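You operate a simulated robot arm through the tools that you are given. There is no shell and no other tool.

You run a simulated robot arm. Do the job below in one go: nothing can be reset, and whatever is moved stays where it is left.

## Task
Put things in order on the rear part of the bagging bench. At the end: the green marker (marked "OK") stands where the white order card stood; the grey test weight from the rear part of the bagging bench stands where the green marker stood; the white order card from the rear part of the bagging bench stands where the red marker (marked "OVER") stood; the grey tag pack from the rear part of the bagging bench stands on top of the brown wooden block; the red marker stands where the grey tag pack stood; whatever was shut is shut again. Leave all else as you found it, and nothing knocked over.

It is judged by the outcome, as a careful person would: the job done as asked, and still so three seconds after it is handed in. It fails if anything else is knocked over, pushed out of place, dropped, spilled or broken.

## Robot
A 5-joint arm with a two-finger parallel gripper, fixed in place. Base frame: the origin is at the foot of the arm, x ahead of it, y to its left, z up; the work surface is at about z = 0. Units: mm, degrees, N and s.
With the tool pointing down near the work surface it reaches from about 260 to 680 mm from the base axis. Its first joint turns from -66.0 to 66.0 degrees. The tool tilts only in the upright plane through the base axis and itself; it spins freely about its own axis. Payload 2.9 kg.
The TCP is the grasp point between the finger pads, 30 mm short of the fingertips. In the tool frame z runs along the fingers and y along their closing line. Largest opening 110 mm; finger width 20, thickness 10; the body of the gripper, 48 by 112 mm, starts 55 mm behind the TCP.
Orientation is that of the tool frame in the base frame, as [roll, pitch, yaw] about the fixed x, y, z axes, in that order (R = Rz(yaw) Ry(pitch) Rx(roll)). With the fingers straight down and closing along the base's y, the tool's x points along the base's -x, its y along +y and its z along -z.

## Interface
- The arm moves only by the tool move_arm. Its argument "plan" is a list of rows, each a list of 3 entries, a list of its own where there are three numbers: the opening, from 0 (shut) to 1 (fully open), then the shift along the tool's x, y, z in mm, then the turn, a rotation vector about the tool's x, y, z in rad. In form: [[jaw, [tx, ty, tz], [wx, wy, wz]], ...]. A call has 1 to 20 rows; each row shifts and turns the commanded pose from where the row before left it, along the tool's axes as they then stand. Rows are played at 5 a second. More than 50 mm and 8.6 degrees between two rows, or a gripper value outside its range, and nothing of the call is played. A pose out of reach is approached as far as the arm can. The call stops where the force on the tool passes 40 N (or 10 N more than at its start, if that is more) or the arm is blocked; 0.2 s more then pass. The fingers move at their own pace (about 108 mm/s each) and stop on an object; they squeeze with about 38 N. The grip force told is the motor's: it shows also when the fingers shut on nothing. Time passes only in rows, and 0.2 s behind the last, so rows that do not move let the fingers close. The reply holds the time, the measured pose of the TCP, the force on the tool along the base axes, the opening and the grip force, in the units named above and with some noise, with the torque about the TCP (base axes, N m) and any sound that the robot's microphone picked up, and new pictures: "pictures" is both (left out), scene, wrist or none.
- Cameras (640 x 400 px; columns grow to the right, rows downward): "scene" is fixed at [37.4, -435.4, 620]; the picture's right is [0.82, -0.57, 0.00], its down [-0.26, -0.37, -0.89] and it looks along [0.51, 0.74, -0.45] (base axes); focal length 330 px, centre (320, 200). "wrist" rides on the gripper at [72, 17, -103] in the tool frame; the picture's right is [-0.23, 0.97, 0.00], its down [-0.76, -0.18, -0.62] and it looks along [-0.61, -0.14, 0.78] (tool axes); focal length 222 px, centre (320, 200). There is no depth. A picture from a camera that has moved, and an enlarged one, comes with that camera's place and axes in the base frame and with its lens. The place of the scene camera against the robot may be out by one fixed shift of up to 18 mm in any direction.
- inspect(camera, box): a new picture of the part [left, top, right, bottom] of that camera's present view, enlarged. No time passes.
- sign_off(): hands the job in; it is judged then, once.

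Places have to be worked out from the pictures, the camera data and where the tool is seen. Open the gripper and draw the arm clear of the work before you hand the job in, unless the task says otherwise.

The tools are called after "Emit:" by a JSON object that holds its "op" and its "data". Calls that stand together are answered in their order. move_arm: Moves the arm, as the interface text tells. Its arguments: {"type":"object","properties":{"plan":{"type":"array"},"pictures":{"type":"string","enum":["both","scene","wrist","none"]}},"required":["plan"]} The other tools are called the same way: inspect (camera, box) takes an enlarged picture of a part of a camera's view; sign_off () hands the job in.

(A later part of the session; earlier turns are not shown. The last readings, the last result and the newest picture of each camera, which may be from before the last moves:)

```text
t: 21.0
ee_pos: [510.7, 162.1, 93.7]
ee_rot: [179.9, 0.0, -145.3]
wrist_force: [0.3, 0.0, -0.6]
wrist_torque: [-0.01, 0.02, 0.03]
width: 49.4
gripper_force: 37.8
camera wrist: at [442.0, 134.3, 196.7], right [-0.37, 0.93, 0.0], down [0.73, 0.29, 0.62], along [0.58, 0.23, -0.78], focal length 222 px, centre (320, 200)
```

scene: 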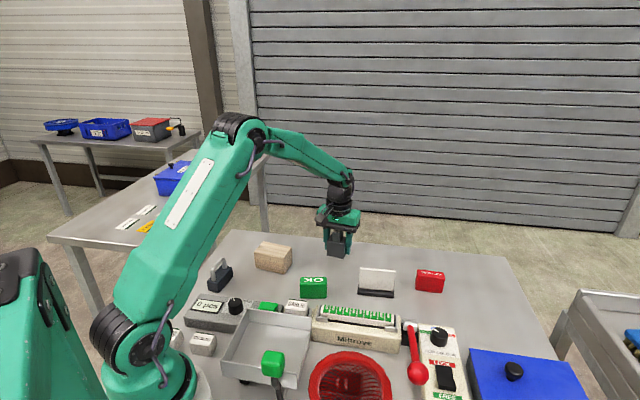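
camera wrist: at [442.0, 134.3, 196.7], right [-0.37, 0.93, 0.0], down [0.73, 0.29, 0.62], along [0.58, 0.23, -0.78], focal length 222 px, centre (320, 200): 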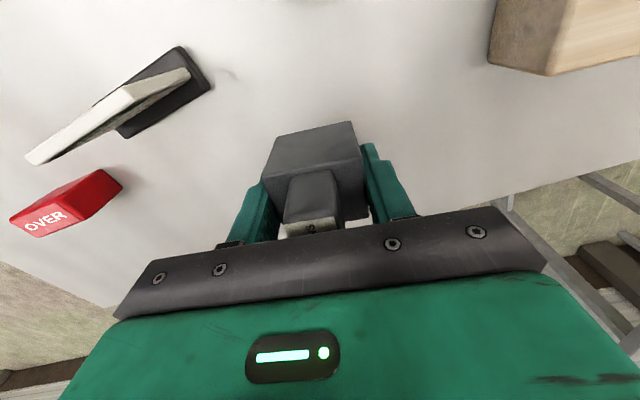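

Held firmly well clear of the bench. I lift to z ≈ 145 and carry the pack over the wooden block's centre (368, 280).

Emit:
{"op": "move_arm", "data": {"plan": [[0, [0, 0, -17], [0, 0, 0]], [0, [0, 0, -17], [0, 0, 0]], [0, [0, 0, -17], [0, 0, 0]], [0, [4.0, 14.7, 0], [0, 0, 0]], [0, [8.0, 28.5, 0], [0, 0, 0]], [0, [10.0, 35.7, 0], [0, 0, 0]], [0, [10.0, 35.7, 0], [0, 0, 0]], [0, [10.0, 35.7, 0], [0, 0, 0]], [0, [6.0, 21.0, 0], [0, 0, 0]], [0, [2.0, 7.0, 0], [0, 0, 0]], [0, [0, 0, 0], [0, 0, 0]]], "pictures": "both"}}

Emit:
{"op": "inspect", "data": {"camera": "wrist", "box": [200, 20, 440, 230]}}

Emit:
{"op": "inspect", "data": {"camera": "scene", "box": [230, 170, 320, 280]}}

```text
t: 23.4
ee_pos: [367.7, 280.5, 147.0]
ee_rot: [179.9, -0.1, -145.2]
wrist_force: [0.0, 0.3, -0.6]
wrist_torque: [-0.03, 0.02, 0.01]
width: 49.1
gripper_force: 38.3
camera wrist: at [298.6, 251.6, 249.4], right [-0.37, 0.93, 0.0], down [0.73, 0.29, 0.62], along [0.58, 0.23, -0.78], focal length 222 px, centre (320, 200)
```

scene: 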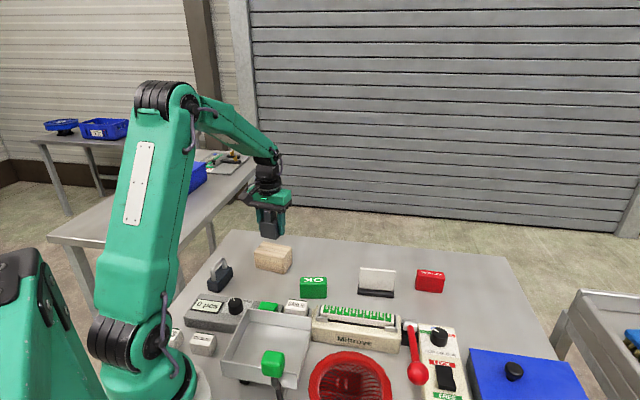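
wrist: 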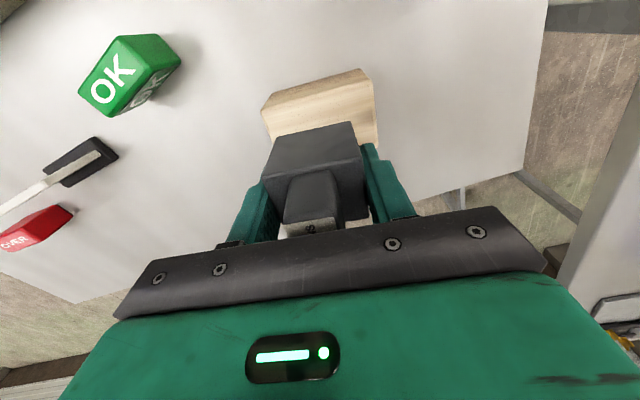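

```text
1.90 times, centred on (320, 125) of wrist
camera zoom: at [298.6, 251.6, 249.4], right [-0.37, 0.93, 0.0], down [0.73, 0.29, 0.62], along [0.58, 0.23, -0.78], focal length 423 px, centre (320, 343)
```

zoom: 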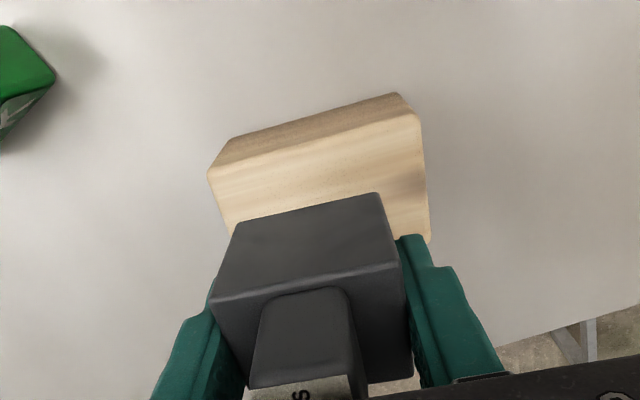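

```text
3.64 times, centred on (275, 225) of scene
camera zoom: at [37.4, -435.4, 620.0], right [0.82, -0.57, 0.0], down [-0.26, -0.37, -0.89], along [0.51, 0.74, -0.45], focal length 1200 px, centre (484, 109)
```

zoom: 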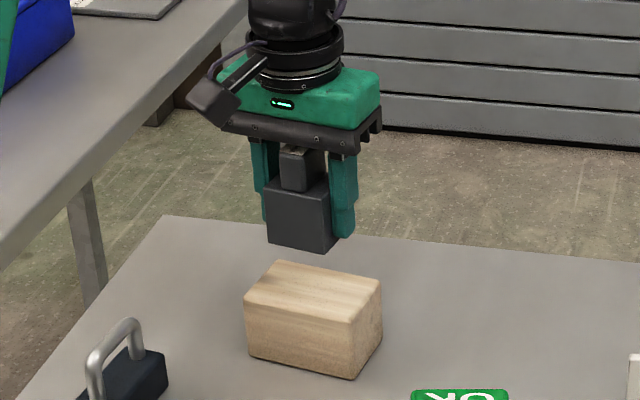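

The pack is over the block's centre (block corners re-measured consistent with centre (368, 280)). I lower to just above the expected contact, then feel for the block's top in small steps.

Emit:
{"op": "move_arm", "data": {"plan": [[0, [0, 0, 15], [0, 0, 0]], [0, [0, 0, 15], [0, 0, 0]], [0, [0, 0, 10], [0, 0, 0]], [0, [0, 0, 4], [0, 0, 0]], [0, [0, 0, 0], [0, 0, 0]]], "pictures": "scene"}}

Emit:
{"op": "inspect", "data": {"camera": "scene", "box": [240, 210, 310, 280]}}

```text
t: 24.6
ee_pos: [367.4, 280.6, 101.7]
ee_rot: [179.9, -0.1, -145.1]
wrist_force: [0.3, -0.3, -0.8]
wrist_torque: [-0.01, 0.04, 0.0]
width: 49.5
gripper_force: 38.3
```

scene: 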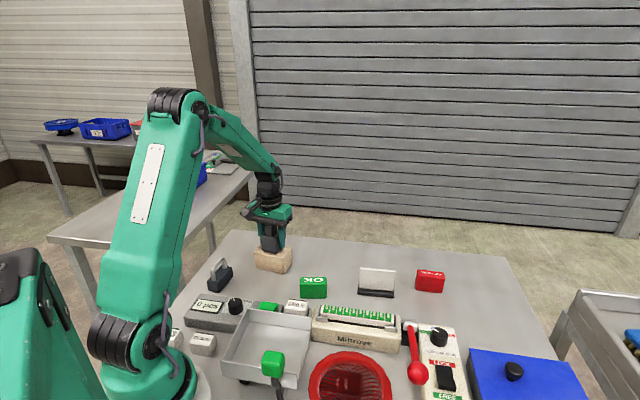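

```text
5.71 times, centred on (275, 245) of scene
camera zoom: at [37.4, -435.4, 620.0], right [0.82, -0.57, 0.0], down [-0.26, -0.37, -0.89], along [0.51, 0.74, -0.45], focal length 1885 px, centre (577, -57)
```

zoom: 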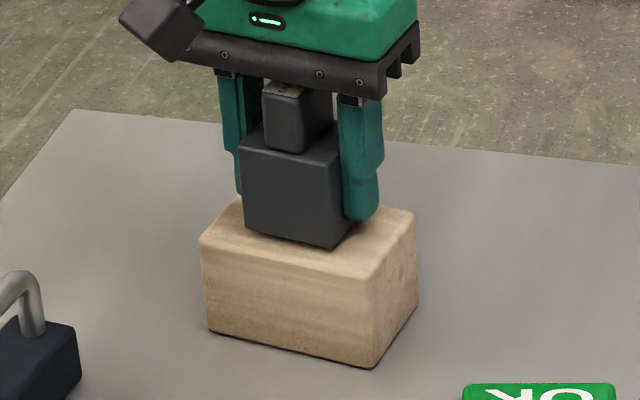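

The pack hovers about 10 mm over the block. I lower in small steps and watch the vertical force.

Emit:
{"op": "move_arm", "data": {"plan": [[0, [0, 0, 3], [0, 0, 0]], [0, [0, 0, 2], [0, 0, 0]], [0, [0, 0, 0], [0, 0, 0]]], "pictures": "none"}}

Emit:
{"op": "move_arm", "data": {"plan": [[0, [0, 0, 2], [0, 0, 0]], [0, [0, 0, 0], [0, 0, 0]]], "pictures": "none"}}

```text
t: 25.4
ee_pos: [367.0, 280.5, 97.0]
ee_rot: [-180.0, 0.1, -145.3]
wrist_force: [-1.7, -3.5, 10.9]
wrist_torque: [-0.14, 0.14, -0.05]
width: 49.5
gripper_force: 37.8
```

```text
t: 26.0
ee_pos: [368.4, 281.6, 95.7]
ee_rot: [180.0, 0.2, -145.2]
wrist_force: [-7.5, -3.7, 28.8]
wrist_torque: [-0.11, 0.2, -0.01]
width: 49.3
gripper_force: 38.2
```

Contact is felt: 11 N at z ≈ 97, 29 N at z ≈ 95.7, so the pack rests on the block. I back off slightly to relieve the pressure and look before releasing.

Emit:
{"op": "move_arm", "data": {"plan": [[0, [0, 0, -2.5], [0, 0, 0]], [0, [0, 0, 0], [0, 0, 0]]], "pictures": "both"}}

Emit:
{"op": "inspect", "data": {"camera": "scene", "box": [240, 210, 310, 280]}}

Emit:
{"op": "inspect", "data": {"camera": "wrist", "box": [220, 40, 420, 230]}}

```text
t: 26.6
ee_pos: [368.3, 280.3, 96.4]
ee_rot: [179.9, 0.0, -145.2]
wrist_force: [0.8, 2.5, 4.6]
wrist_torque: [0.15, -0.12, 0.0]
width: 49.5
gripper_force: 37.6
camera wrist: at [299.6, 252.3, 199.0], right [-0.37, 0.93, 0.0], down [0.73, 0.29, 0.62], along [0.58, 0.23, -0.78], focal length 222 px, centre (320, 200)
```

scene: 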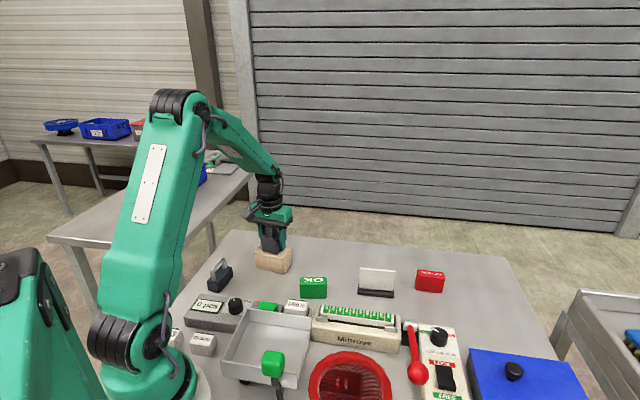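
wrist: 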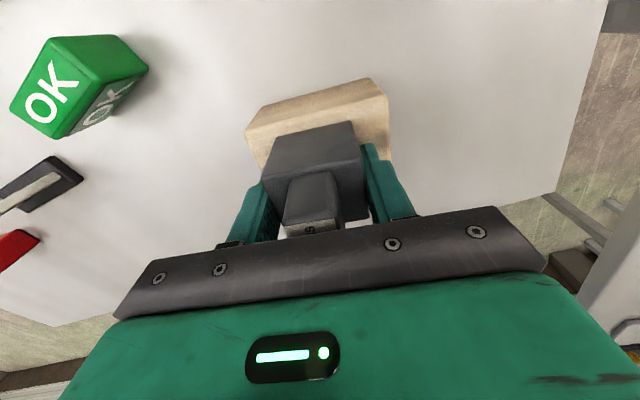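

```text
5.71 times, centred on (275, 245) of scene
camera zoom: at [37.3, -435.4, 620.0], right [0.82, -0.57, 0.0], down [-0.26, -0.37, -0.89], along [0.51, 0.74, -0.45], focal length 1885 px, centre (577, -57)
```

zoom: 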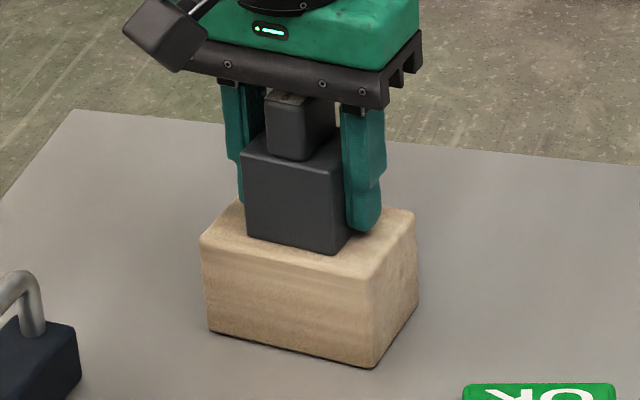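

```text
2.11 times, centred on (320, 135) of wrist
camera zoom: at [299.6, 252.3, 199.0], right [-0.37, 0.93, 0.0], down [0.73, 0.29, 0.62], along [0.58, 0.23, -0.78], focal length 468 px, centre (320, 337)
```

zoom: 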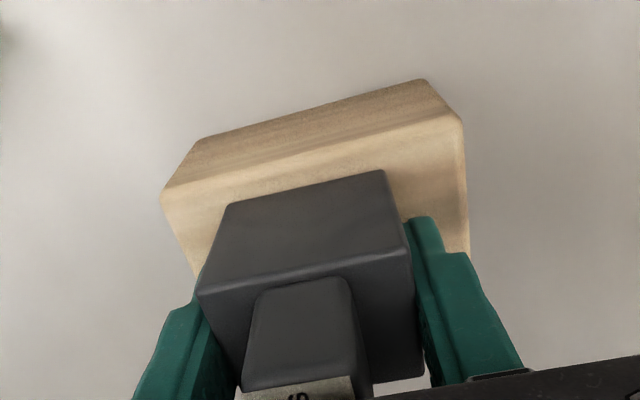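

The pack stands centred on the block with only a light contact force. I open the fingers and withdraw straight up.

Emit:
{"op": "move_arm", "data": {"plan": [[0.6, [0, 0, 0], [0, 0, 0]], [0.8, [0, 0, 0], [0, 0, 0]], [0.8, [0, 0, 0], [0, 0, 0]], [0.8, [0, 0, -20], [0, 0, 0]], [0.8, [0, 0, -30], [0, 0, 0]], [0.8, [0, 0, -40], [0, 0, 0]], [0.8, [0, 0, -20], [0, 0, 0]], [0.8, [0, 0, 0], [0, 0, 0]]], "pictures": "both"}}

Emit:
{"op": "inspect", "data": {"camera": "scene", "box": [240, 200, 310, 280]}}

Emit:
{"op": "inspect", "data": {"camera": "wrist", "box": [220, 20, 420, 200]}}

```text
t: 28.4
ee_pos: [367.6, 279.8, 207.2]
ee_rot: [179.9, 0.0, -145.3]
wrist_force: [-0.2, -0.6, -0.9]
wrist_torque: [0.01, -0.02, -0.04]
width: 88.1
gripper_force: 0.1
camera wrist: at [298.7, 252.0, 310.0], right [-0.37, 0.93, 0.0], down [0.73, 0.29, 0.62], along [0.58, 0.23, -0.78], focal length 222 px, centre (320, 200)
```

scene: 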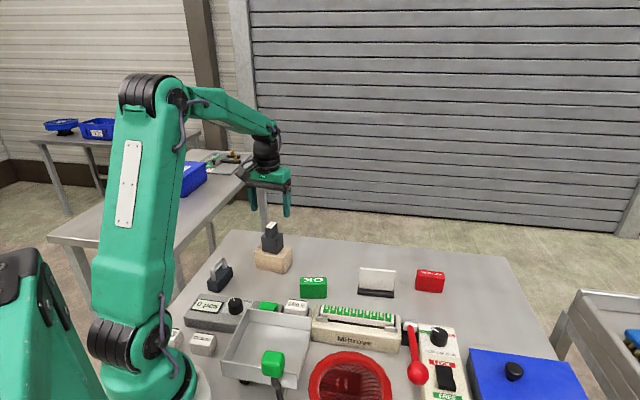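
wrist: 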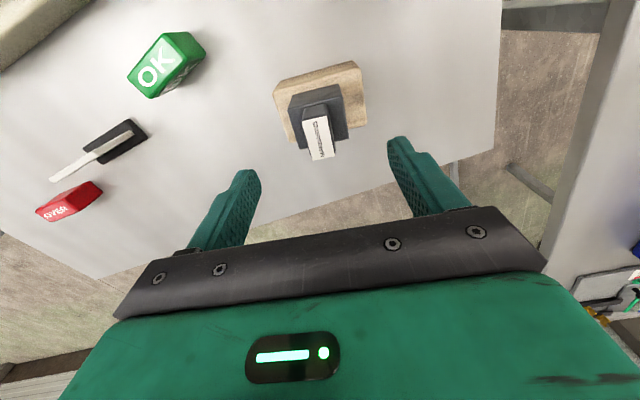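

```text
5.00 times, centred on (275, 240) of scene
camera zoom: at [37.4, -435.4, 620.0], right [0.82, -0.57, 0.0], down [-0.26, -0.37, -0.89], along [0.51, 0.74, -0.45], focal length 1650 px, centre (545, 0)
```

zoom: 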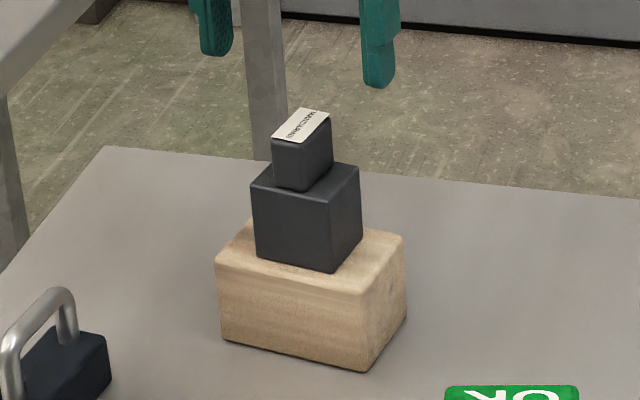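

```text
2.22 times, centred on (320, 110) of wrist
camera zoom: at [298.7, 252.0, 310.0], right [-0.37, 0.93, 0.0], down [0.73, 0.29, 0.62], along [0.58, 0.23, -0.78], focal length 494 px, centre (320, 400)
```

zoom: 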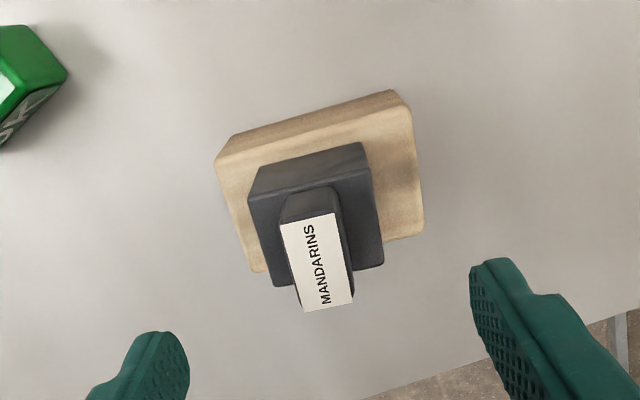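

The pack stands squarely on the wooden block. Next is the red marker: I turn the gripper so it closes across the marker's 25 mm thickness (direction 43.5°), then travel above it.

Emit:
{"op": "move_arm", "data": {"plan": [[0.8, [0, 0, 0], [0, 0, 0.1419]], [0.8, [0, 0, 0], [0, 0, 0.1419]], [0.8, [0, 0, 0], [0, 0, 0.1419]], [0.8, [0, 0, 0], [0, 0, 0.1419]], [0.8, [0, 0, 0], [0, 0, 0.1419]], [0.8, [0, 0, 0], [0, 0, 0.1419]], [0.8, [0, 0, 0], [0, 0, 0.1419]], [0.8, [0, 0, 0], [0, 0, 0.1419]], [0.8, [0, 0, 0], [0, 0, 0.1419]], [0.8, [0, 0, 0], [0, 0, 0.1419]], [0.8, [0, 0, 0], [0, 0, 0]]], "pictures": "none"}}

Emit:
{"op": "move_arm", "data": {"plan": [[0.8, [-40, -0.7, 0], [0, 0, 0]], [0.8, [-40, -0.7, 0], [0, 0, 0]], [0.8, [-40, -0.7, 0], [0, 0, 0]], [0.8, [-40, -0.7, 0], [0, 0, 0]], [0.8, [-40, -0.7, 0], [0, 0, 0]], [0.8, [-40, -0.7, 0], [0, 0, 0]], [0.8, [-40, -0.7, 0], [0, 0, 0]], [0.8, [-40, -0.7, 0], [0, 0, 0]], [0.8, [-40, -0.7, 0], [0, 0, 0]], [0.8, [-40, -0.7, 0], [0, 0, 0]], [0.8, [-41, -0.5, 0], [0, 0, 0]], [0.8, [0, 0, 30], [0, 0, 0]], [0.8, [0, 0, 0], [0, 0, 0]]], "pictures": "both"}}

Emit:
{"op": "inspect", "data": {"camera": "wrist", "box": [220, 20, 420, 200]}}

```text
t: 30.8
ee_pos: [367.3, 280.1, 206.8]
ee_rot: [-180.0, 0.0, 133.5]
wrist_force: [-0.1, 0.8, 0.1]
wrist_torque: [-0.01, -0.02, 0.01]
width: 87.8
gripper_force: 0.1
```

```text
t: 33.6
ee_pos: [656.3, -46.5, 173.5]
ee_rot: [-180.0, 0.0, 133.4]
wrist_force: [0.4, -0.2, -0.7]
wrist_torque: [-0.01, 0.0, 0.0]
width: 87.8
gripper_force: 0.0
out of reach, approached as far as the arm can: row 11
camera wrist: at [617.9, 17.4, 276.4], right [0.86, 0.51, 0.0], down [0.4, -0.67, 0.62], along [0.32, -0.54, -0.78], focal length 222 px, centre (320, 200)
```

scene: 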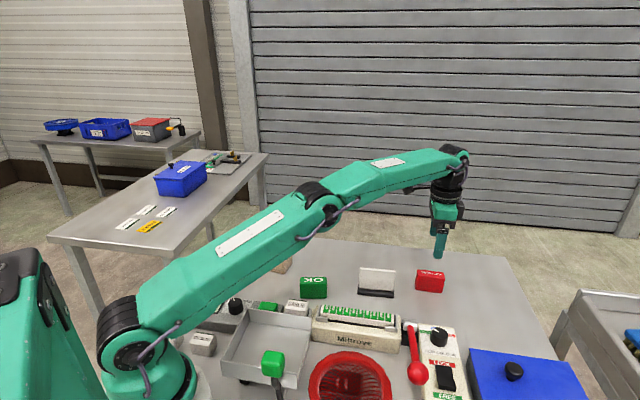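
wrist: 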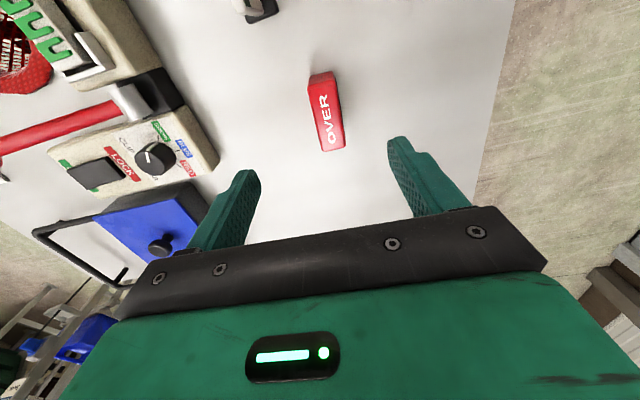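

```text
2.22 times, centred on (320, 110) of wrist
camera zoom: at [617.9, 17.4, 276.4], right [0.86, 0.51, 0.0], down [0.4, -0.67, 0.62], along [0.32, -0.54, -0.78], focal length 494 px, centre (320, 400)
```

zoom: 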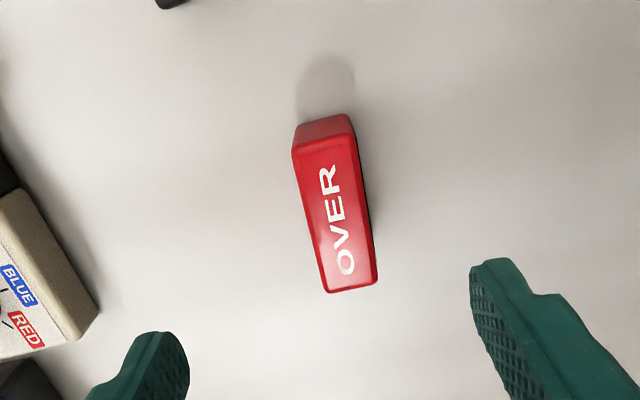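

At z 207 the reach ran out 10 mm short, but the marker re-measures at (665, -45.5). I descend to z ≈ 100, where the reach is longer, then shift the remaining 9 mm outward.

Emit:
{"op": "move_arm", "data": {"plan": [[0.8, [0, 0, 35], [0, 0, 0]], [0.8, [0, 0, 35], [0, 0, 0]], [0.8, [-5.3, 7.0, 0], [0, 0, 0]], [0.8, [0, 0, 0], [0, 0, 0]]], "pictures": "both"}}

Emit:
{"op": "inspect", "data": {"camera": "wrist", "box": [220, 40, 420, 220]}}

```text
t: 34.6
ee_pos: [665.6, -43.2, 105.0]
ee_rot: [-179.9, 0.0, 133.6]
wrist_force: [-0.1, -0.2, 0.2]
wrist_torque: [-0.02, 0.03, -0.04]
width: 87.8
gripper_force: 0.0
camera wrist: at [627.8, 20.6, 207.2], right [0.86, 0.51, 0.0], down [0.4, -0.67, 0.62], along [0.32, -0.54, -0.78], focal length 222 px, centre (320, 200)
```

scene: 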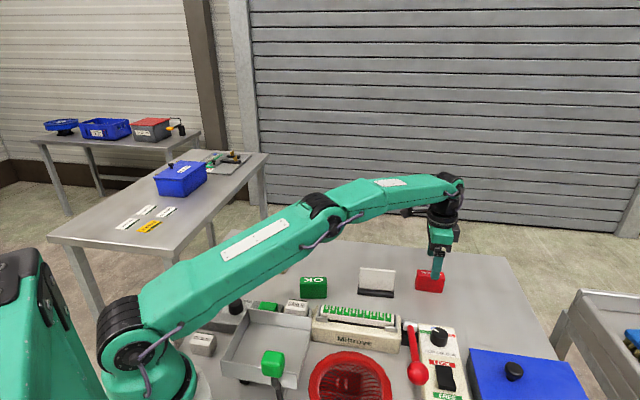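
wrist: 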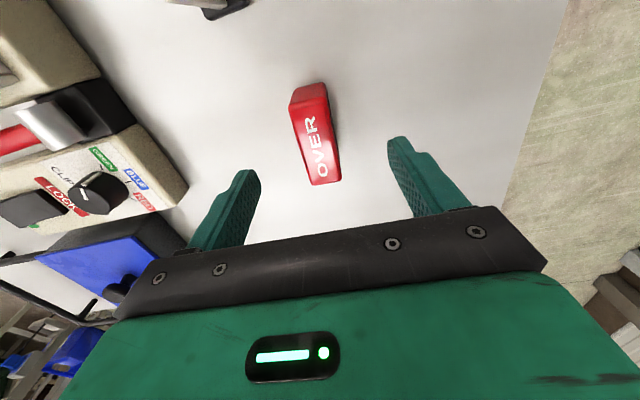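

```text
2.22 times, centred on (320, 130) of wrist
camera zoom: at [627.8, 20.6, 207.2], right [0.86, 0.51, 0.0], down [0.4, -0.67, 0.62], along [0.32, -0.54, -0.78], focal length 494 px, centre (320, 356)
```

zoom: 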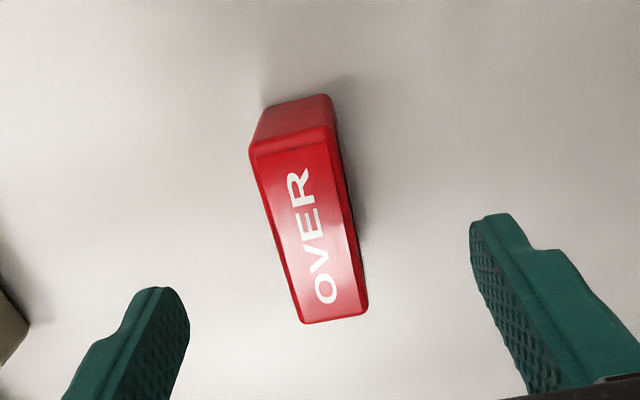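

Within reach now at (665.6, -43.2). The marker re-measures at (665, -46), so I nudge 3 mm, descend to z ≈ 37 and close on it.

Emit:
{"op": "move_arm", "data": {"plan": [[0.8, [-1.8, -2.5, 0], [0, 0, 0]], [0.8, [0, 0, 30], [0, 0, 0]], [0.8, [0, 0, 25], [0, 0, 0]], [0.8, [0, 0, 12], [0, 0, 0]], [0.8, [0, 0, 0], [0, 0, 0]], [0.3, [0, 0, 0], [0, 0, 0]], [0, [0, 0, 0], [0, 0, 0]], [0, [0, 0, 0], [0, 0, 0]], [0, [0, 0, 0], [0, 0, 0]], [0, [0, 0, 0], [0, 0, 0]]], "pictures": "both"}}

```text
t: 36.8
ee_pos: [662.8, -46.4, 36.7]
ee_rot: [-179.8, 0.0, 133.5]
wrist_force: [-1.2, -0.7, -0.6]
wrist_torque: [-0.01, -0.02, 0.03]
width: 27.1
gripper_force: 38.4
camera wrist: at [627.1, 16.6, 139.3], right [0.86, 0.51, 0.0], down [0.4, -0.67, 0.62], along [0.31, -0.54, -0.78], focal length 222 px, centre (320, 200)
```

scene: 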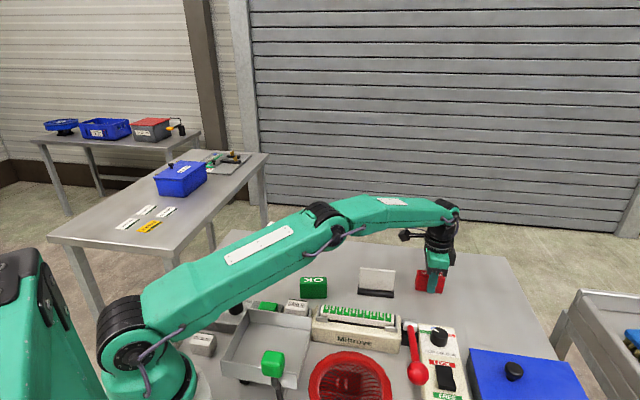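
wrist: 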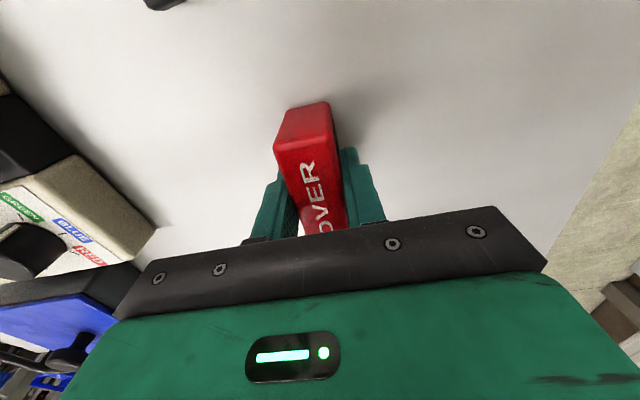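

The red marker is gripped (27 mm, 38 N). I lift it slowly and check that it follows.

Emit:
{"op": "move_arm", "data": {"plan": [[0, [0, 0, -3], [0, 0, 0]], [0, [0, 0, -8], [0, 0, 0]], [0, [0, 0, -12], [0, 0, 0]], [0, [0, 0, -15], [0, 0, 0]], [0, [0, 0, -15], [0, 0, 0]], [0, [0, 0, 0], [0, 0, 0]]], "pictures": "both"}}

```text
t: 38.2
ee_pos: [665.0, -45.8, 91.2]
ee_rot: [179.9, 0.1, 133.5]
wrist_force: [-0.9, 0.1, -1.2]
wrist_torque: [-0.01, -0.02, -0.03]
width: 27.3
gripper_force: 38.2
camera wrist: at [627.6, 17.0, 193.6], right [0.86, 0.51, 0.0], down [0.4, -0.67, 0.62], along [0.31, -0.54, -0.78], focal length 222 px, centre (320, 200)
```

scene: 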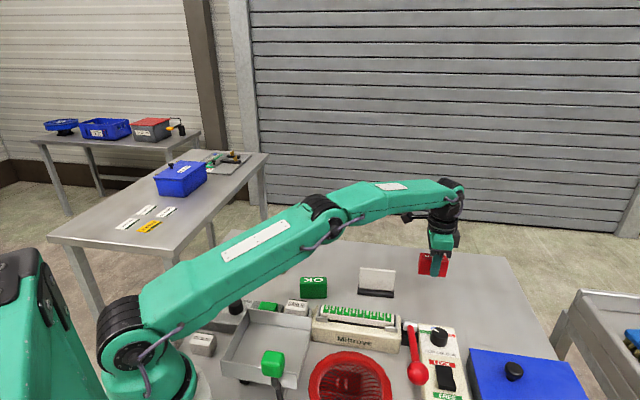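
wrist: 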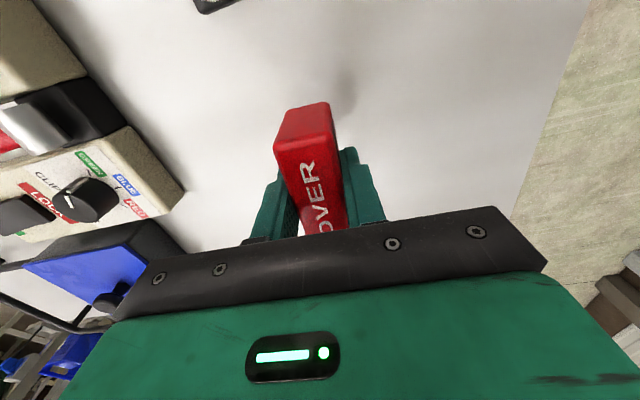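

The marker is held. I carry it, rising as it goes, to the pack's old place (510, 167), and turn it 12.5° to match the old footprint.

Emit:
{"op": "move_arm", "data": {"plan": [[0, [20, 2.6, -15], [0, 0, 0]], [0, [32, 4.2, -15], [0, 0, 0]], [0, [32, 4.2, -15], [0, 0, 0]], [0, [40, 5.2, 0], [0, 0, 0]], [0, [40, 5.2, 0], [0, 0, 0]], [0, [40, 5.2, 0], [0, 0, 0]], [0, [36.8, 4.9, 0], [0, 0, 0]], [0, [20, 2.6, 0], [0, 0, 0]], [0, [0, 0, 0], [0, 0, 0.109]], [0, [0, 0, 0], [0, 0, 0.109]], [0, [0, 0, 0], [0, 0, 0]]], "pictures": "both"}}

```text
t: 40.6
ee_pos: [509.1, 166.0, 135.1]
ee_rot: [179.9, 0.0, 120.9]
wrist_force: [-0.6, -0.2, -0.6]
wrist_torque: [-0.01, 0.0, 0.01]
width: 27.3
gripper_force: 38.3
camera wrist: at [487.2, 236.2, 238.2], right [0.95, 0.31, 0.0], down [0.24, -0.74, 0.62], along [0.19, -0.59, -0.78], focal length 222 px, centre (320, 200)
```

scene: 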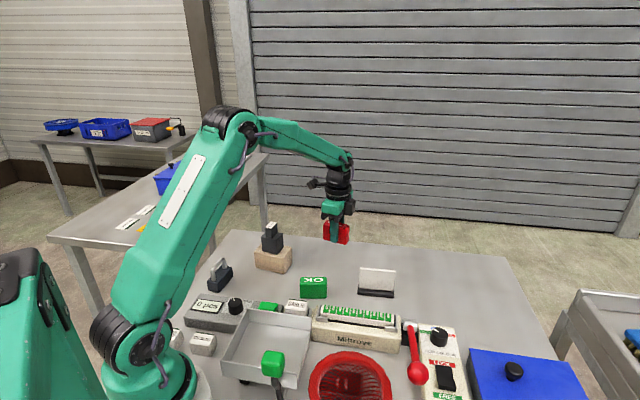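
wrist: 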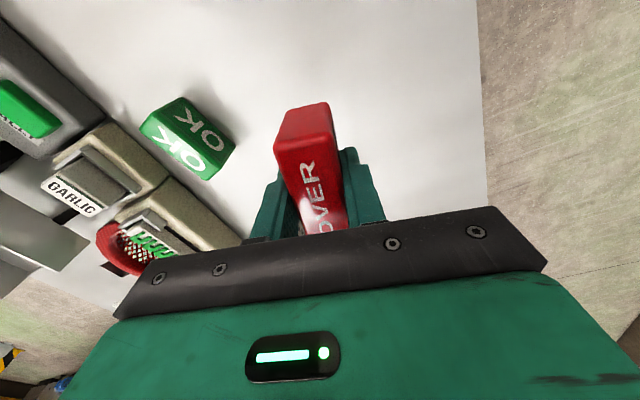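

The marker is over (509, 166), within about 1 mm of target. I lower it to just above the bench.

Emit:
{"op": "move_arm", "data": {"plan": [[0, [0.4, 1.1, 25], [0, 0, 0]], [0, [0, 0, 30], [0, 0, 0]], [0, [0, 0, 25], [0, 0, 0]], [0, [0, 0, 12], [0, 0, 0]], [0, [0, 0, 3], [0, 0, 0]], [0, [0, 0, 0], [0, 0, 0]]], "pictures": "none"}}

Emit:
{"op": "move_arm", "data": {"plan": [[0, [0, 0, 1.5], [0, 0, 0]], [0, [0, 0, 0], [0, 0, 0]]], "pictures": "both"}}

```text
t: 42.0
ee_pos: [511.1, 167.1, 39.7]
ee_rot: [180.0, 0.1, 121.0]
wrist_force: [0.2, -0.5, -0.9]
wrist_torque: [0.04, -0.01, 0.03]
width: 27.4
gripper_force: 37.9
```

```text
t: 42.6
ee_pos: [510.9, 167.9, 39.7]
ee_rot: [-180.0, 0.0, 121.1]
wrist_force: [-0.2, 0.4, -0.4]
wrist_torque: [-0.02, -0.03, 0.04]
width: 27.2
gripper_force: 38.1
camera wrist: at [488.4, 236.9, 142.3], right [0.95, 0.31, 0.0], down [0.24, -0.74, 0.62], along [0.19, -0.59, -0.78], focal length 222 px, centre (320, 200)
```

scene: 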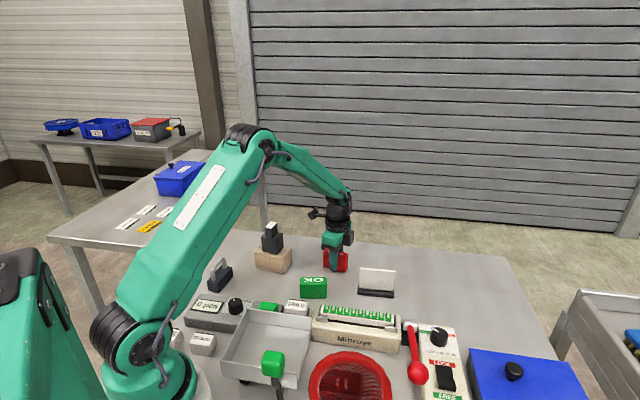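
wrist: 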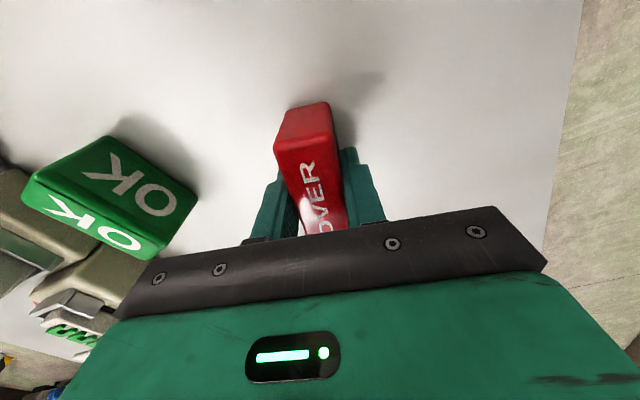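

No contact yet; the bench should be 1–2 mm below. I keep stepping down by small amounts until I feel it.

Emit:
{"op": "move_arm", "data": {"plan": [[0, [0, 0, 1], [0, 0, 0]], [0, [0, 0, 0], [0, 0, 0]]], "pictures": "none"}}

Emit:
{"op": "move_arm", "data": {"plan": [[0, [0, 0, 1], [0, 0, 0]], [0, [0, 0, 0], [0, 0, 0]]], "pictures": "none"}}

```text
t: 43.2
ee_pos: [511.0, 166.9, 37.9]
ee_rot: [180.0, 0.0, 120.9]
wrist_force: [-0.1, -0.9, -0.9]
wrist_torque: [0.01, 0.0, -0.01]
width: 27.3
gripper_force: 37.9
```

```text
t: 43.8
ee_pos: [511.2, 166.4, 37.1]
ee_rot: [-180.0, 0.1, 121.0]
wrist_force: [-0.1, 0.6, -0.7]
wrist_torque: [-0.01, 0.0, 0.0]
width: 27.2
gripper_force: 38.0
```

Emit:
{"op": "move_arm", "data": {"plan": [[0, [0, 0, 1], [0, 0, 0]], [0, [0, 0, 0], [0, 0, 0]]], "pictures": "none"}}

```text
t: 44.4
ee_pos: [512.0, 167.1, 36.7]
ee_rot: [180.0, 0.0, 121.1]
wrist_force: [0.2, -0.8, 1.8]
wrist_torque: [-0.1, -0.02, 0.01]
width: 27.4
gripper_force: 38.3
```

The force turned to +1.8 N: the marker touches the bench. I open the fingers, wait, and rise straight up.

Emit:
{"op": "move_arm", "data": {"plan": [[0.4, [0, 0, 0], [0, 0, 0]], [0.8, [0, 0, 0], [0, 0, 0]], [0.8, [0, 0, 0], [0, 0, 0]], [0.8, [0, 0, -15], [0, 0, 0]], [0.8, [0, 0, -30], [0, 0, 0]], [0.8, [0, 0, -40], [0, 0, 0]], [0.8, [0, 0, -35], [0, 0, 0]], [0.8, [0, 0, 0], [0, 0, 0]]], "pictures": "both"}}

Emit:
{"op": "inspect", "data": {"camera": "wrist", "box": [220, 40, 420, 220]}}

```text
t: 46.2
ee_pos: [511.9, 167.4, 154.4]
ee_rot: [-180.0, 0.0, 120.9]
wrist_force: [-0.1, -0.2, -0.3]
wrist_torque: [0.02, 0.01, -0.03]
width: 88.2
gripper_force: 0.0
camera wrist: at [488.6, 237.9, 257.6], right [0.95, 0.31, 0.0], down [0.24, -0.74, 0.62], along [0.19, -0.59, -0.78], focal length 222 px, centre (320, 200)
```

scene: 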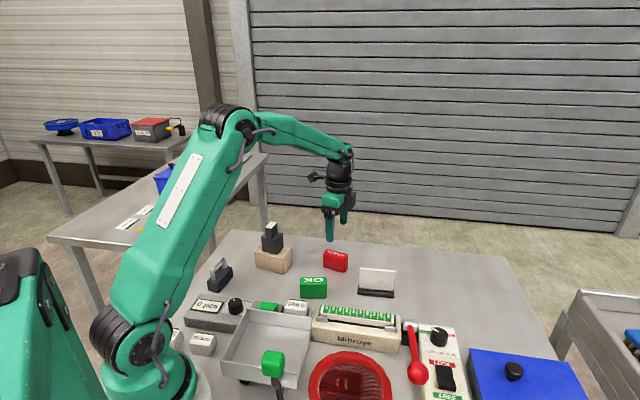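
wrist: 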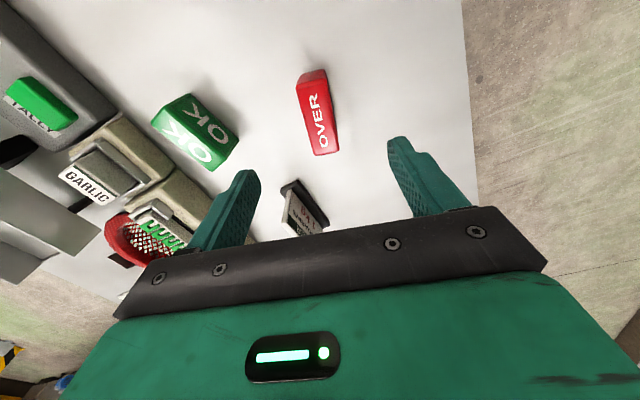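

```text
2.22 times, centred on (320, 130) of wrist
camera zoom: at [488.6, 237.9, 257.6], right [0.95, 0.31, 0.0], down [0.24, -0.74, 0.62], along [0.19, -0.59, -0.78], focal length 494 px, centre (320, 356)
```

zoom: 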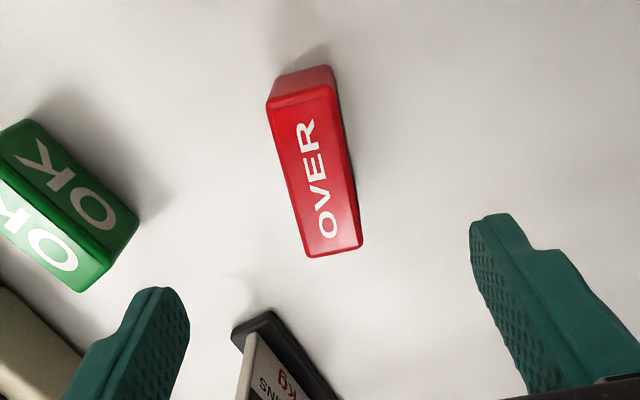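

The red marker stands at the pack's old place. Next the card: I rotate the fingers to close across its thickness (48°) and hover above it to align.

Emit:
{"op": "move_arm", "data": {"plan": [[0.8, [0, 0, 0], [0, 0, -0.1483]], [0.8, [0, 0, 0], [0, 0, -0.1483]], [0.8, [-28.7, -22.2, 0], [0, 0, 0]], [0.8, [-28.7, -22.2, 0], [0, 0, 0]], [0.8, [-28.6, -22.2, 0], [0, 0, 0]], [0.8, [-28.6, -22.1, 0], [0, 0, 0]], [0.8, [0, 0, 20], [0, 0, 0]], [0.8, [0, 0, 0], [0, 0, 0]]], "pictures": "both"}}

Emit:
{"op": "inspect", "data": {"camera": "wrist", "box": [220, 20, 420, 220]}}

```text
t: 48.0
ee_pos: [536.4, 24.4, 136.1]
ee_rot: [179.9, 0.0, 137.9]
wrist_force: [-0.1, 0.0, 0.7]
wrist_torque: [-0.03, -0.03, 0.01]
width: 87.7
gripper_force: 0.1
camera wrist: at [494.4, 84.9, 238.3], right [0.82, 0.57, 0.0], down [0.45, -0.64, 0.62], along [0.36, -0.51, -0.78], focal length 222 px, centre (320, 200)
```

scene: 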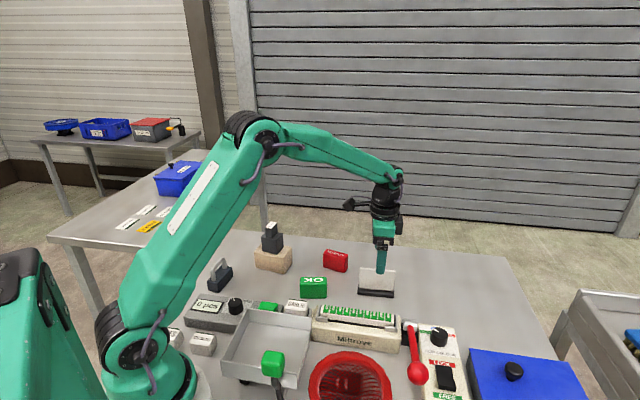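
wrist: 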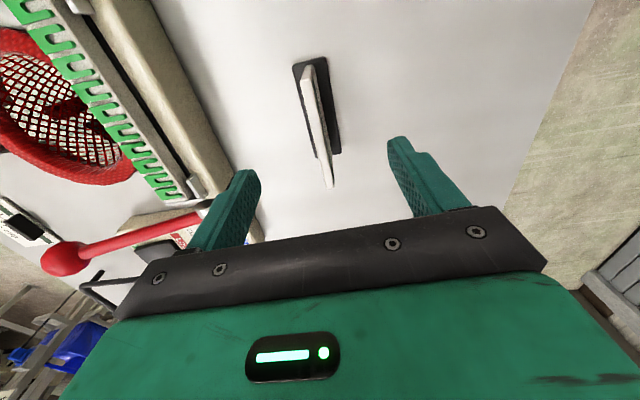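

```text
2.00 times, centred on (320, 120) of wrist
camera zoom: at [494.4, 84.9, 238.3], right [0.82, 0.57, 0.0], down [0.45, -0.64, 0.62], along [0.36, -0.51, -0.78], focal length 444 px, centre (320, 360)
```

zoom: 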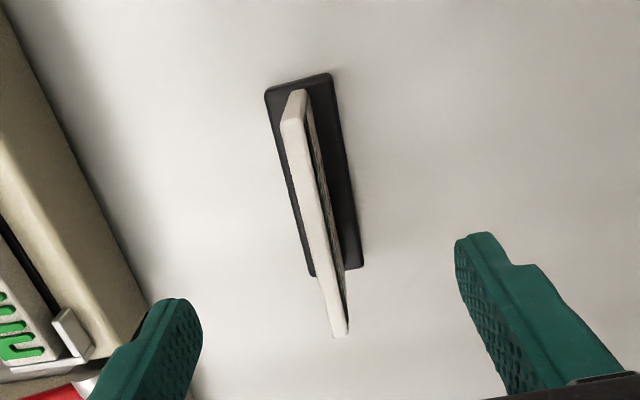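

The card re-measures at (536.5, 25), sheet upright and centred, about -43°. I trim the yaw by 1°, descend to z ≈ 52 so the fingertips stay above the black foot, and close on the sheet.

Emit:
{"op": "move_arm", "data": {"plan": [[0.8, [0, 0, 0], [0, 0, 0.017]], [0.8, [0, 0, 30], [0, 0, 0]], [0.8, [0, 0, 30], [0, 0, 0]], [0.8, [0, 0, 18], [0, 0, 0]], [0.8, [0, 0, 5], [0, 0, 0]], [0.8, [0, 0, 0], [0, 0, 0]], [0.4, [0, 0, 0], [0, 0, 0]], [0, [0, 0, 0], [0, 0, 0]], [0, [0, 0, 0], [0, 0, 0]], [0, [0, 0, 0], [0, 0, 0]], [0, [0, 0, 0], [0, 0, 0]]], "pictures": "both"}}

Emit:
{"op": "inspect", "data": {"camera": "scene", "box": [340, 210, 420, 310]}}

```text
t: 50.4
ee_pos: [535.6, 25.3, 52.1]
ee_rot: [-180.0, 0.0, 137.1]
wrist_force: [-0.3, 0.5, 0.0]
wrist_torque: [0.03, 0.01, -0.01]
width: 7.4
gripper_force: 38.1
camera wrist: at [495.0, 86.1, 155.7], right [0.83, 0.56, 0.0], down [0.44, -0.65, 0.62], along [0.35, -0.52, -0.78], focal length 222 px, centre (320, 200)
```

scene: 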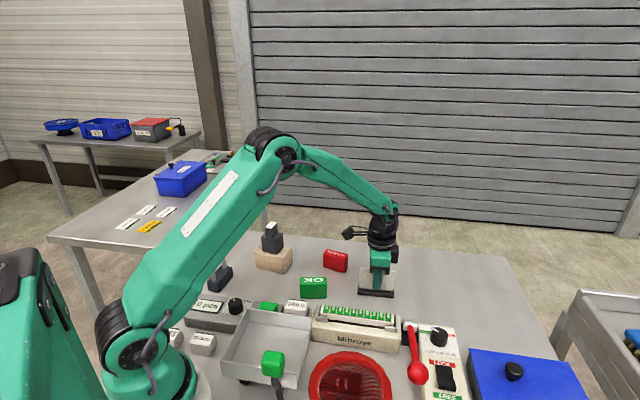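
wrist: 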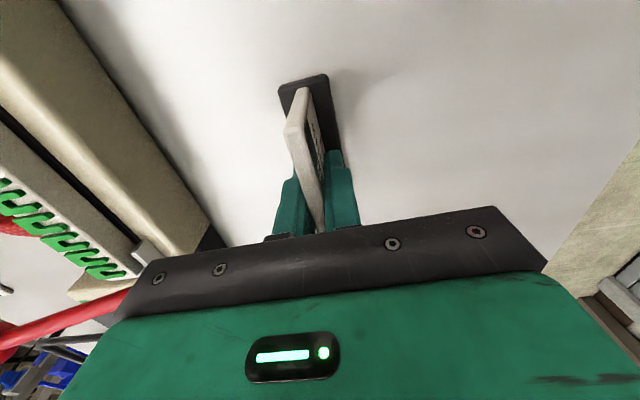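

```text
4.00 times, centred on (380, 260) of scene
camera zoom: at [37.4, -435.4, 620.0], right [0.82, -0.57, 0.0], down [-0.26, -0.37, -0.89], along [0.51, 0.74, -0.45], focal length 1320 px, centre (80, -40)
```

zoom: 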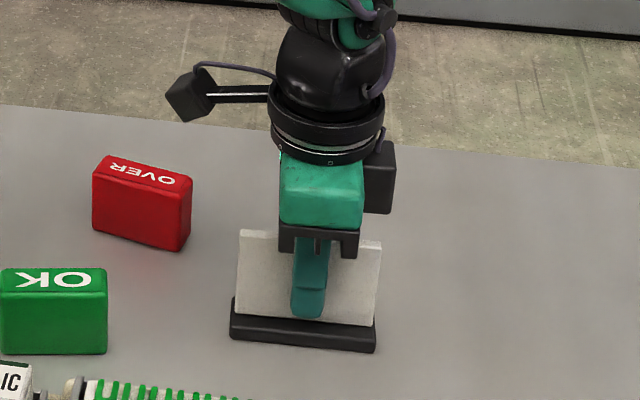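

The sheet is gripped (7.4 mm, 38 N), fingertips above the foot. I lift slowly and check.

Emit:
{"op": "move_arm", "data": {"plan": [[0, [0, 0, -3], [0, 0, 0]], [0, [0, 0, -7], [0, 0, 0]], [0, [0, 0, -10], [0, 0, 0]], [0, [0, 0, -10], [0, 0, 0]], [0, [0, 0, 0], [0, 0, 0]]], "pictures": "both"}}

Emit:
{"op": "inspect", "data": {"camera": "scene", "box": [340, 210, 420, 310]}}

```text
t: 51.6
ee_pos: [535.5, 24.9, 82.8]
ee_rot: [-180.0, 0.0, 137.0]
wrist_force: [-1.1, 0.7, -1.1]
wrist_torque: [0.01, 0.0, 0.05]
width: 7.5
gripper_force: 37.7
camera wrist: at [494.8, 85.6, 186.1], right [0.83, 0.56, 0.0], down [0.44, -0.65, 0.62], along [0.35, -0.52, -0.78], focal length 222 px, centre (320, 200)
```

scene: 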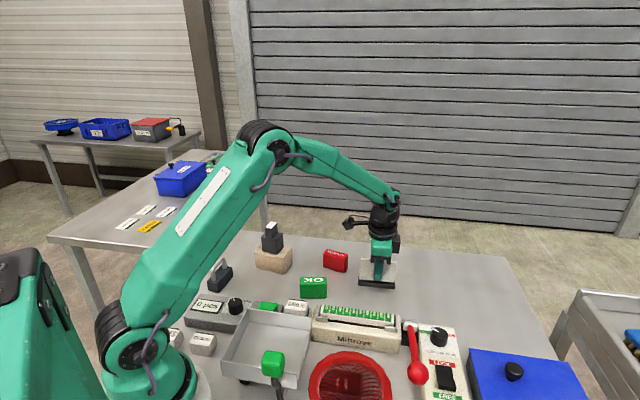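
wrist: 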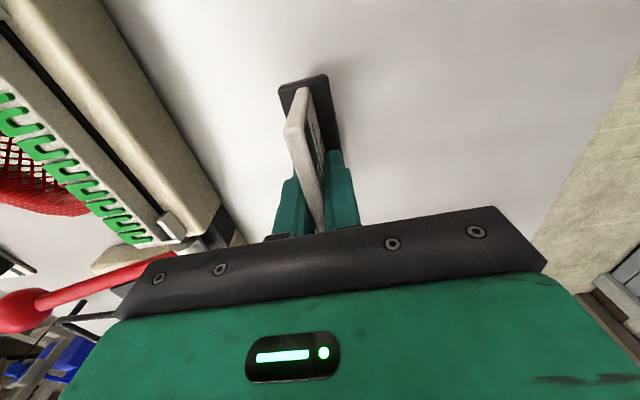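

```text
4.00 times, centred on (380, 260) of scene
camera zoom: at [37.4, -435.4, 620.0], right [0.82, -0.57, 0.0], down [-0.26, -0.37, -0.89], along [0.51, 0.74, -0.45], focal length 1320 px, centre (80, -40)
```

zoom: 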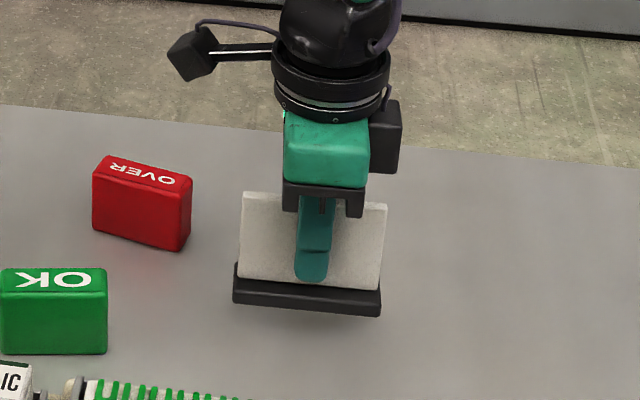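

The card is held level. I carry it at low height to the red marker's old place (665, -46) and turn it 3.5° to match.

Emit:
{"op": "move_arm", "data": {"plan": [[0, [-10, 2.5, -7], [0, 0, 0]], [0, [-30, 7.6, 0], [0, 0, 0]], [0, [-30, 7.6, 0], [0, 0, 0]], [0, [-30, 7.6, 0], [0, 0, 0]], [0, [-30, 7.6, 0], [0, 0, 0]], [0, [-12.6, 3.4, 0], [0, 0, 0]], [0, [0, 0, 0], [0, 0, 0.061]], [0, [0, 0, 0], [0, 0, 0]]], "pictures": "both"}}

```text
t: 53.4
ee_pos: [664.3, -46.0, 89.6]
ee_rot: [180.0, 0.0, 133.5]
wrist_force: [-0.7, -0.7, -0.2]
wrist_torque: [-0.01, 0.01, 0.0]
width: 7.7
gripper_force: 37.9
camera wrist: at [627.3, 17.1, 192.5], right [0.86, 0.51, 0.0], down [0.4, -0.67, 0.62], along [0.31, -0.54, -0.78], focal length 222 px, centre (320, 200)
```

scene: 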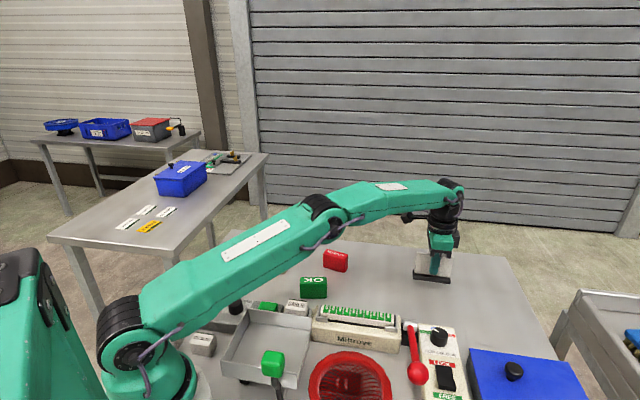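
wrist: 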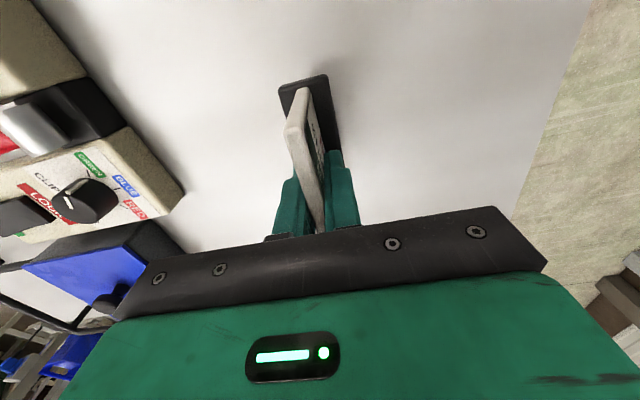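

The card is at (664, -46), on target. I lower it to within a few mm of the bench, then step down until contact.

Emit:
{"op": "move_arm", "data": {"plan": [[0, [0, 0, 12], [0, 0, 0]], [0, [0, 0, 14], [0, 0, 0]], [0, [0, 0, 8], [0, 0, 0]], [0, [0, 0, 2], [0, 0, 0]], [0, [0, 0, 0], [0, 0, 0]]], "pictures": "none"}}

Emit:
{"op": "move_arm", "data": {"plan": [[0, [0, 0, 1], [0, 0, 0]], [0, [0, 0, 0], [0, 0, 0]]], "pictures": "none"}}

```text
t: 54.6
ee_pos: [665.3, -45.4, 54.4]
ee_rot: [-179.9, 0.1, 133.5]
wrist_force: [0.5, 0.2, -1.1]
wrist_torque: [0.02, 0.02, 0.04]
width: 7.6
gripper_force: 38.0
```

```text
t: 55.2
ee_pos: [665.8, -46.4, 52.2]
ee_rot: [-180.0, 0.0, 133.5]
wrist_force: [-0.3, 1.1, -1.2]
wrist_torque: [-0.02, -0.02, -0.02]
width: 7.7
gripper_force: 38.0
```

Emit:
{"op": "move_arm", "data": {"plan": [[0, [0, 0, 1], [0, 0, 0]], [0, [0, 0, 0], [0, 0, 0]]], "pictures": "none"}}

Emit:
{"op": "inspect", "data": {"camera": "scene", "box": [400, 220, 470, 300]}}

```text
t: 55.8
ee_pos: [664.7, -46.2, 52.9]
ee_rot: [-180.0, -0.1, 133.4]
wrist_force: [-0.3, 1.4, 3.9]
wrist_torque: [0.25, 0.18, -0.01]
width: 7.5
gripper_force: 38.1
```

```text
5.00 times, centred on (435, 260) of scene
camera zoom: at [37.3, -435.4, 620.0], right [0.82, -0.57, 0.0], down [-0.26, -0.37, -0.89], along [0.51, 0.74, -0.45], focal length 1650 px, centre (-255, -100)
```

zoom: 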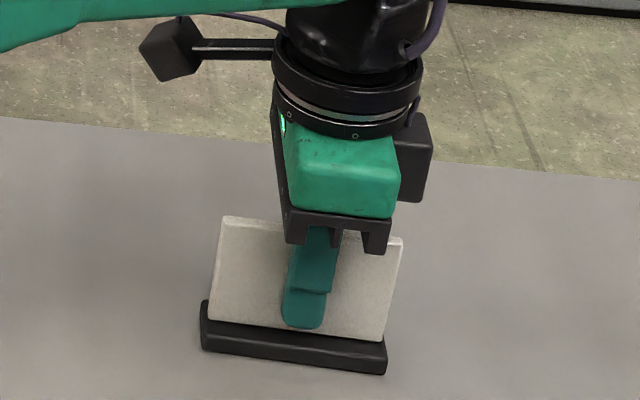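

Contact at the near end of the foot (3.9 N with a small torque), so it is level within about a millimetre. One more 1 mm step lets it sit flat, then I check.

Emit:
{"op": "move_arm", "data": {"plan": [[0, [0, 0, 0.8], [0, 0, 0]], [0, [0, 0, 0], [0, 0, 0]]], "pictures": "none"}}

```text
t: 56.4
ee_pos: [665.7, -46.1, 52.7]
ee_rot: [180.0, 0.1, 133.5]
wrist_force: [-5.1, 0.6, 13.0]
wrist_torque: [0.32, 0.51, 0.06]
width: 7.8
gripper_force: 38.0
```

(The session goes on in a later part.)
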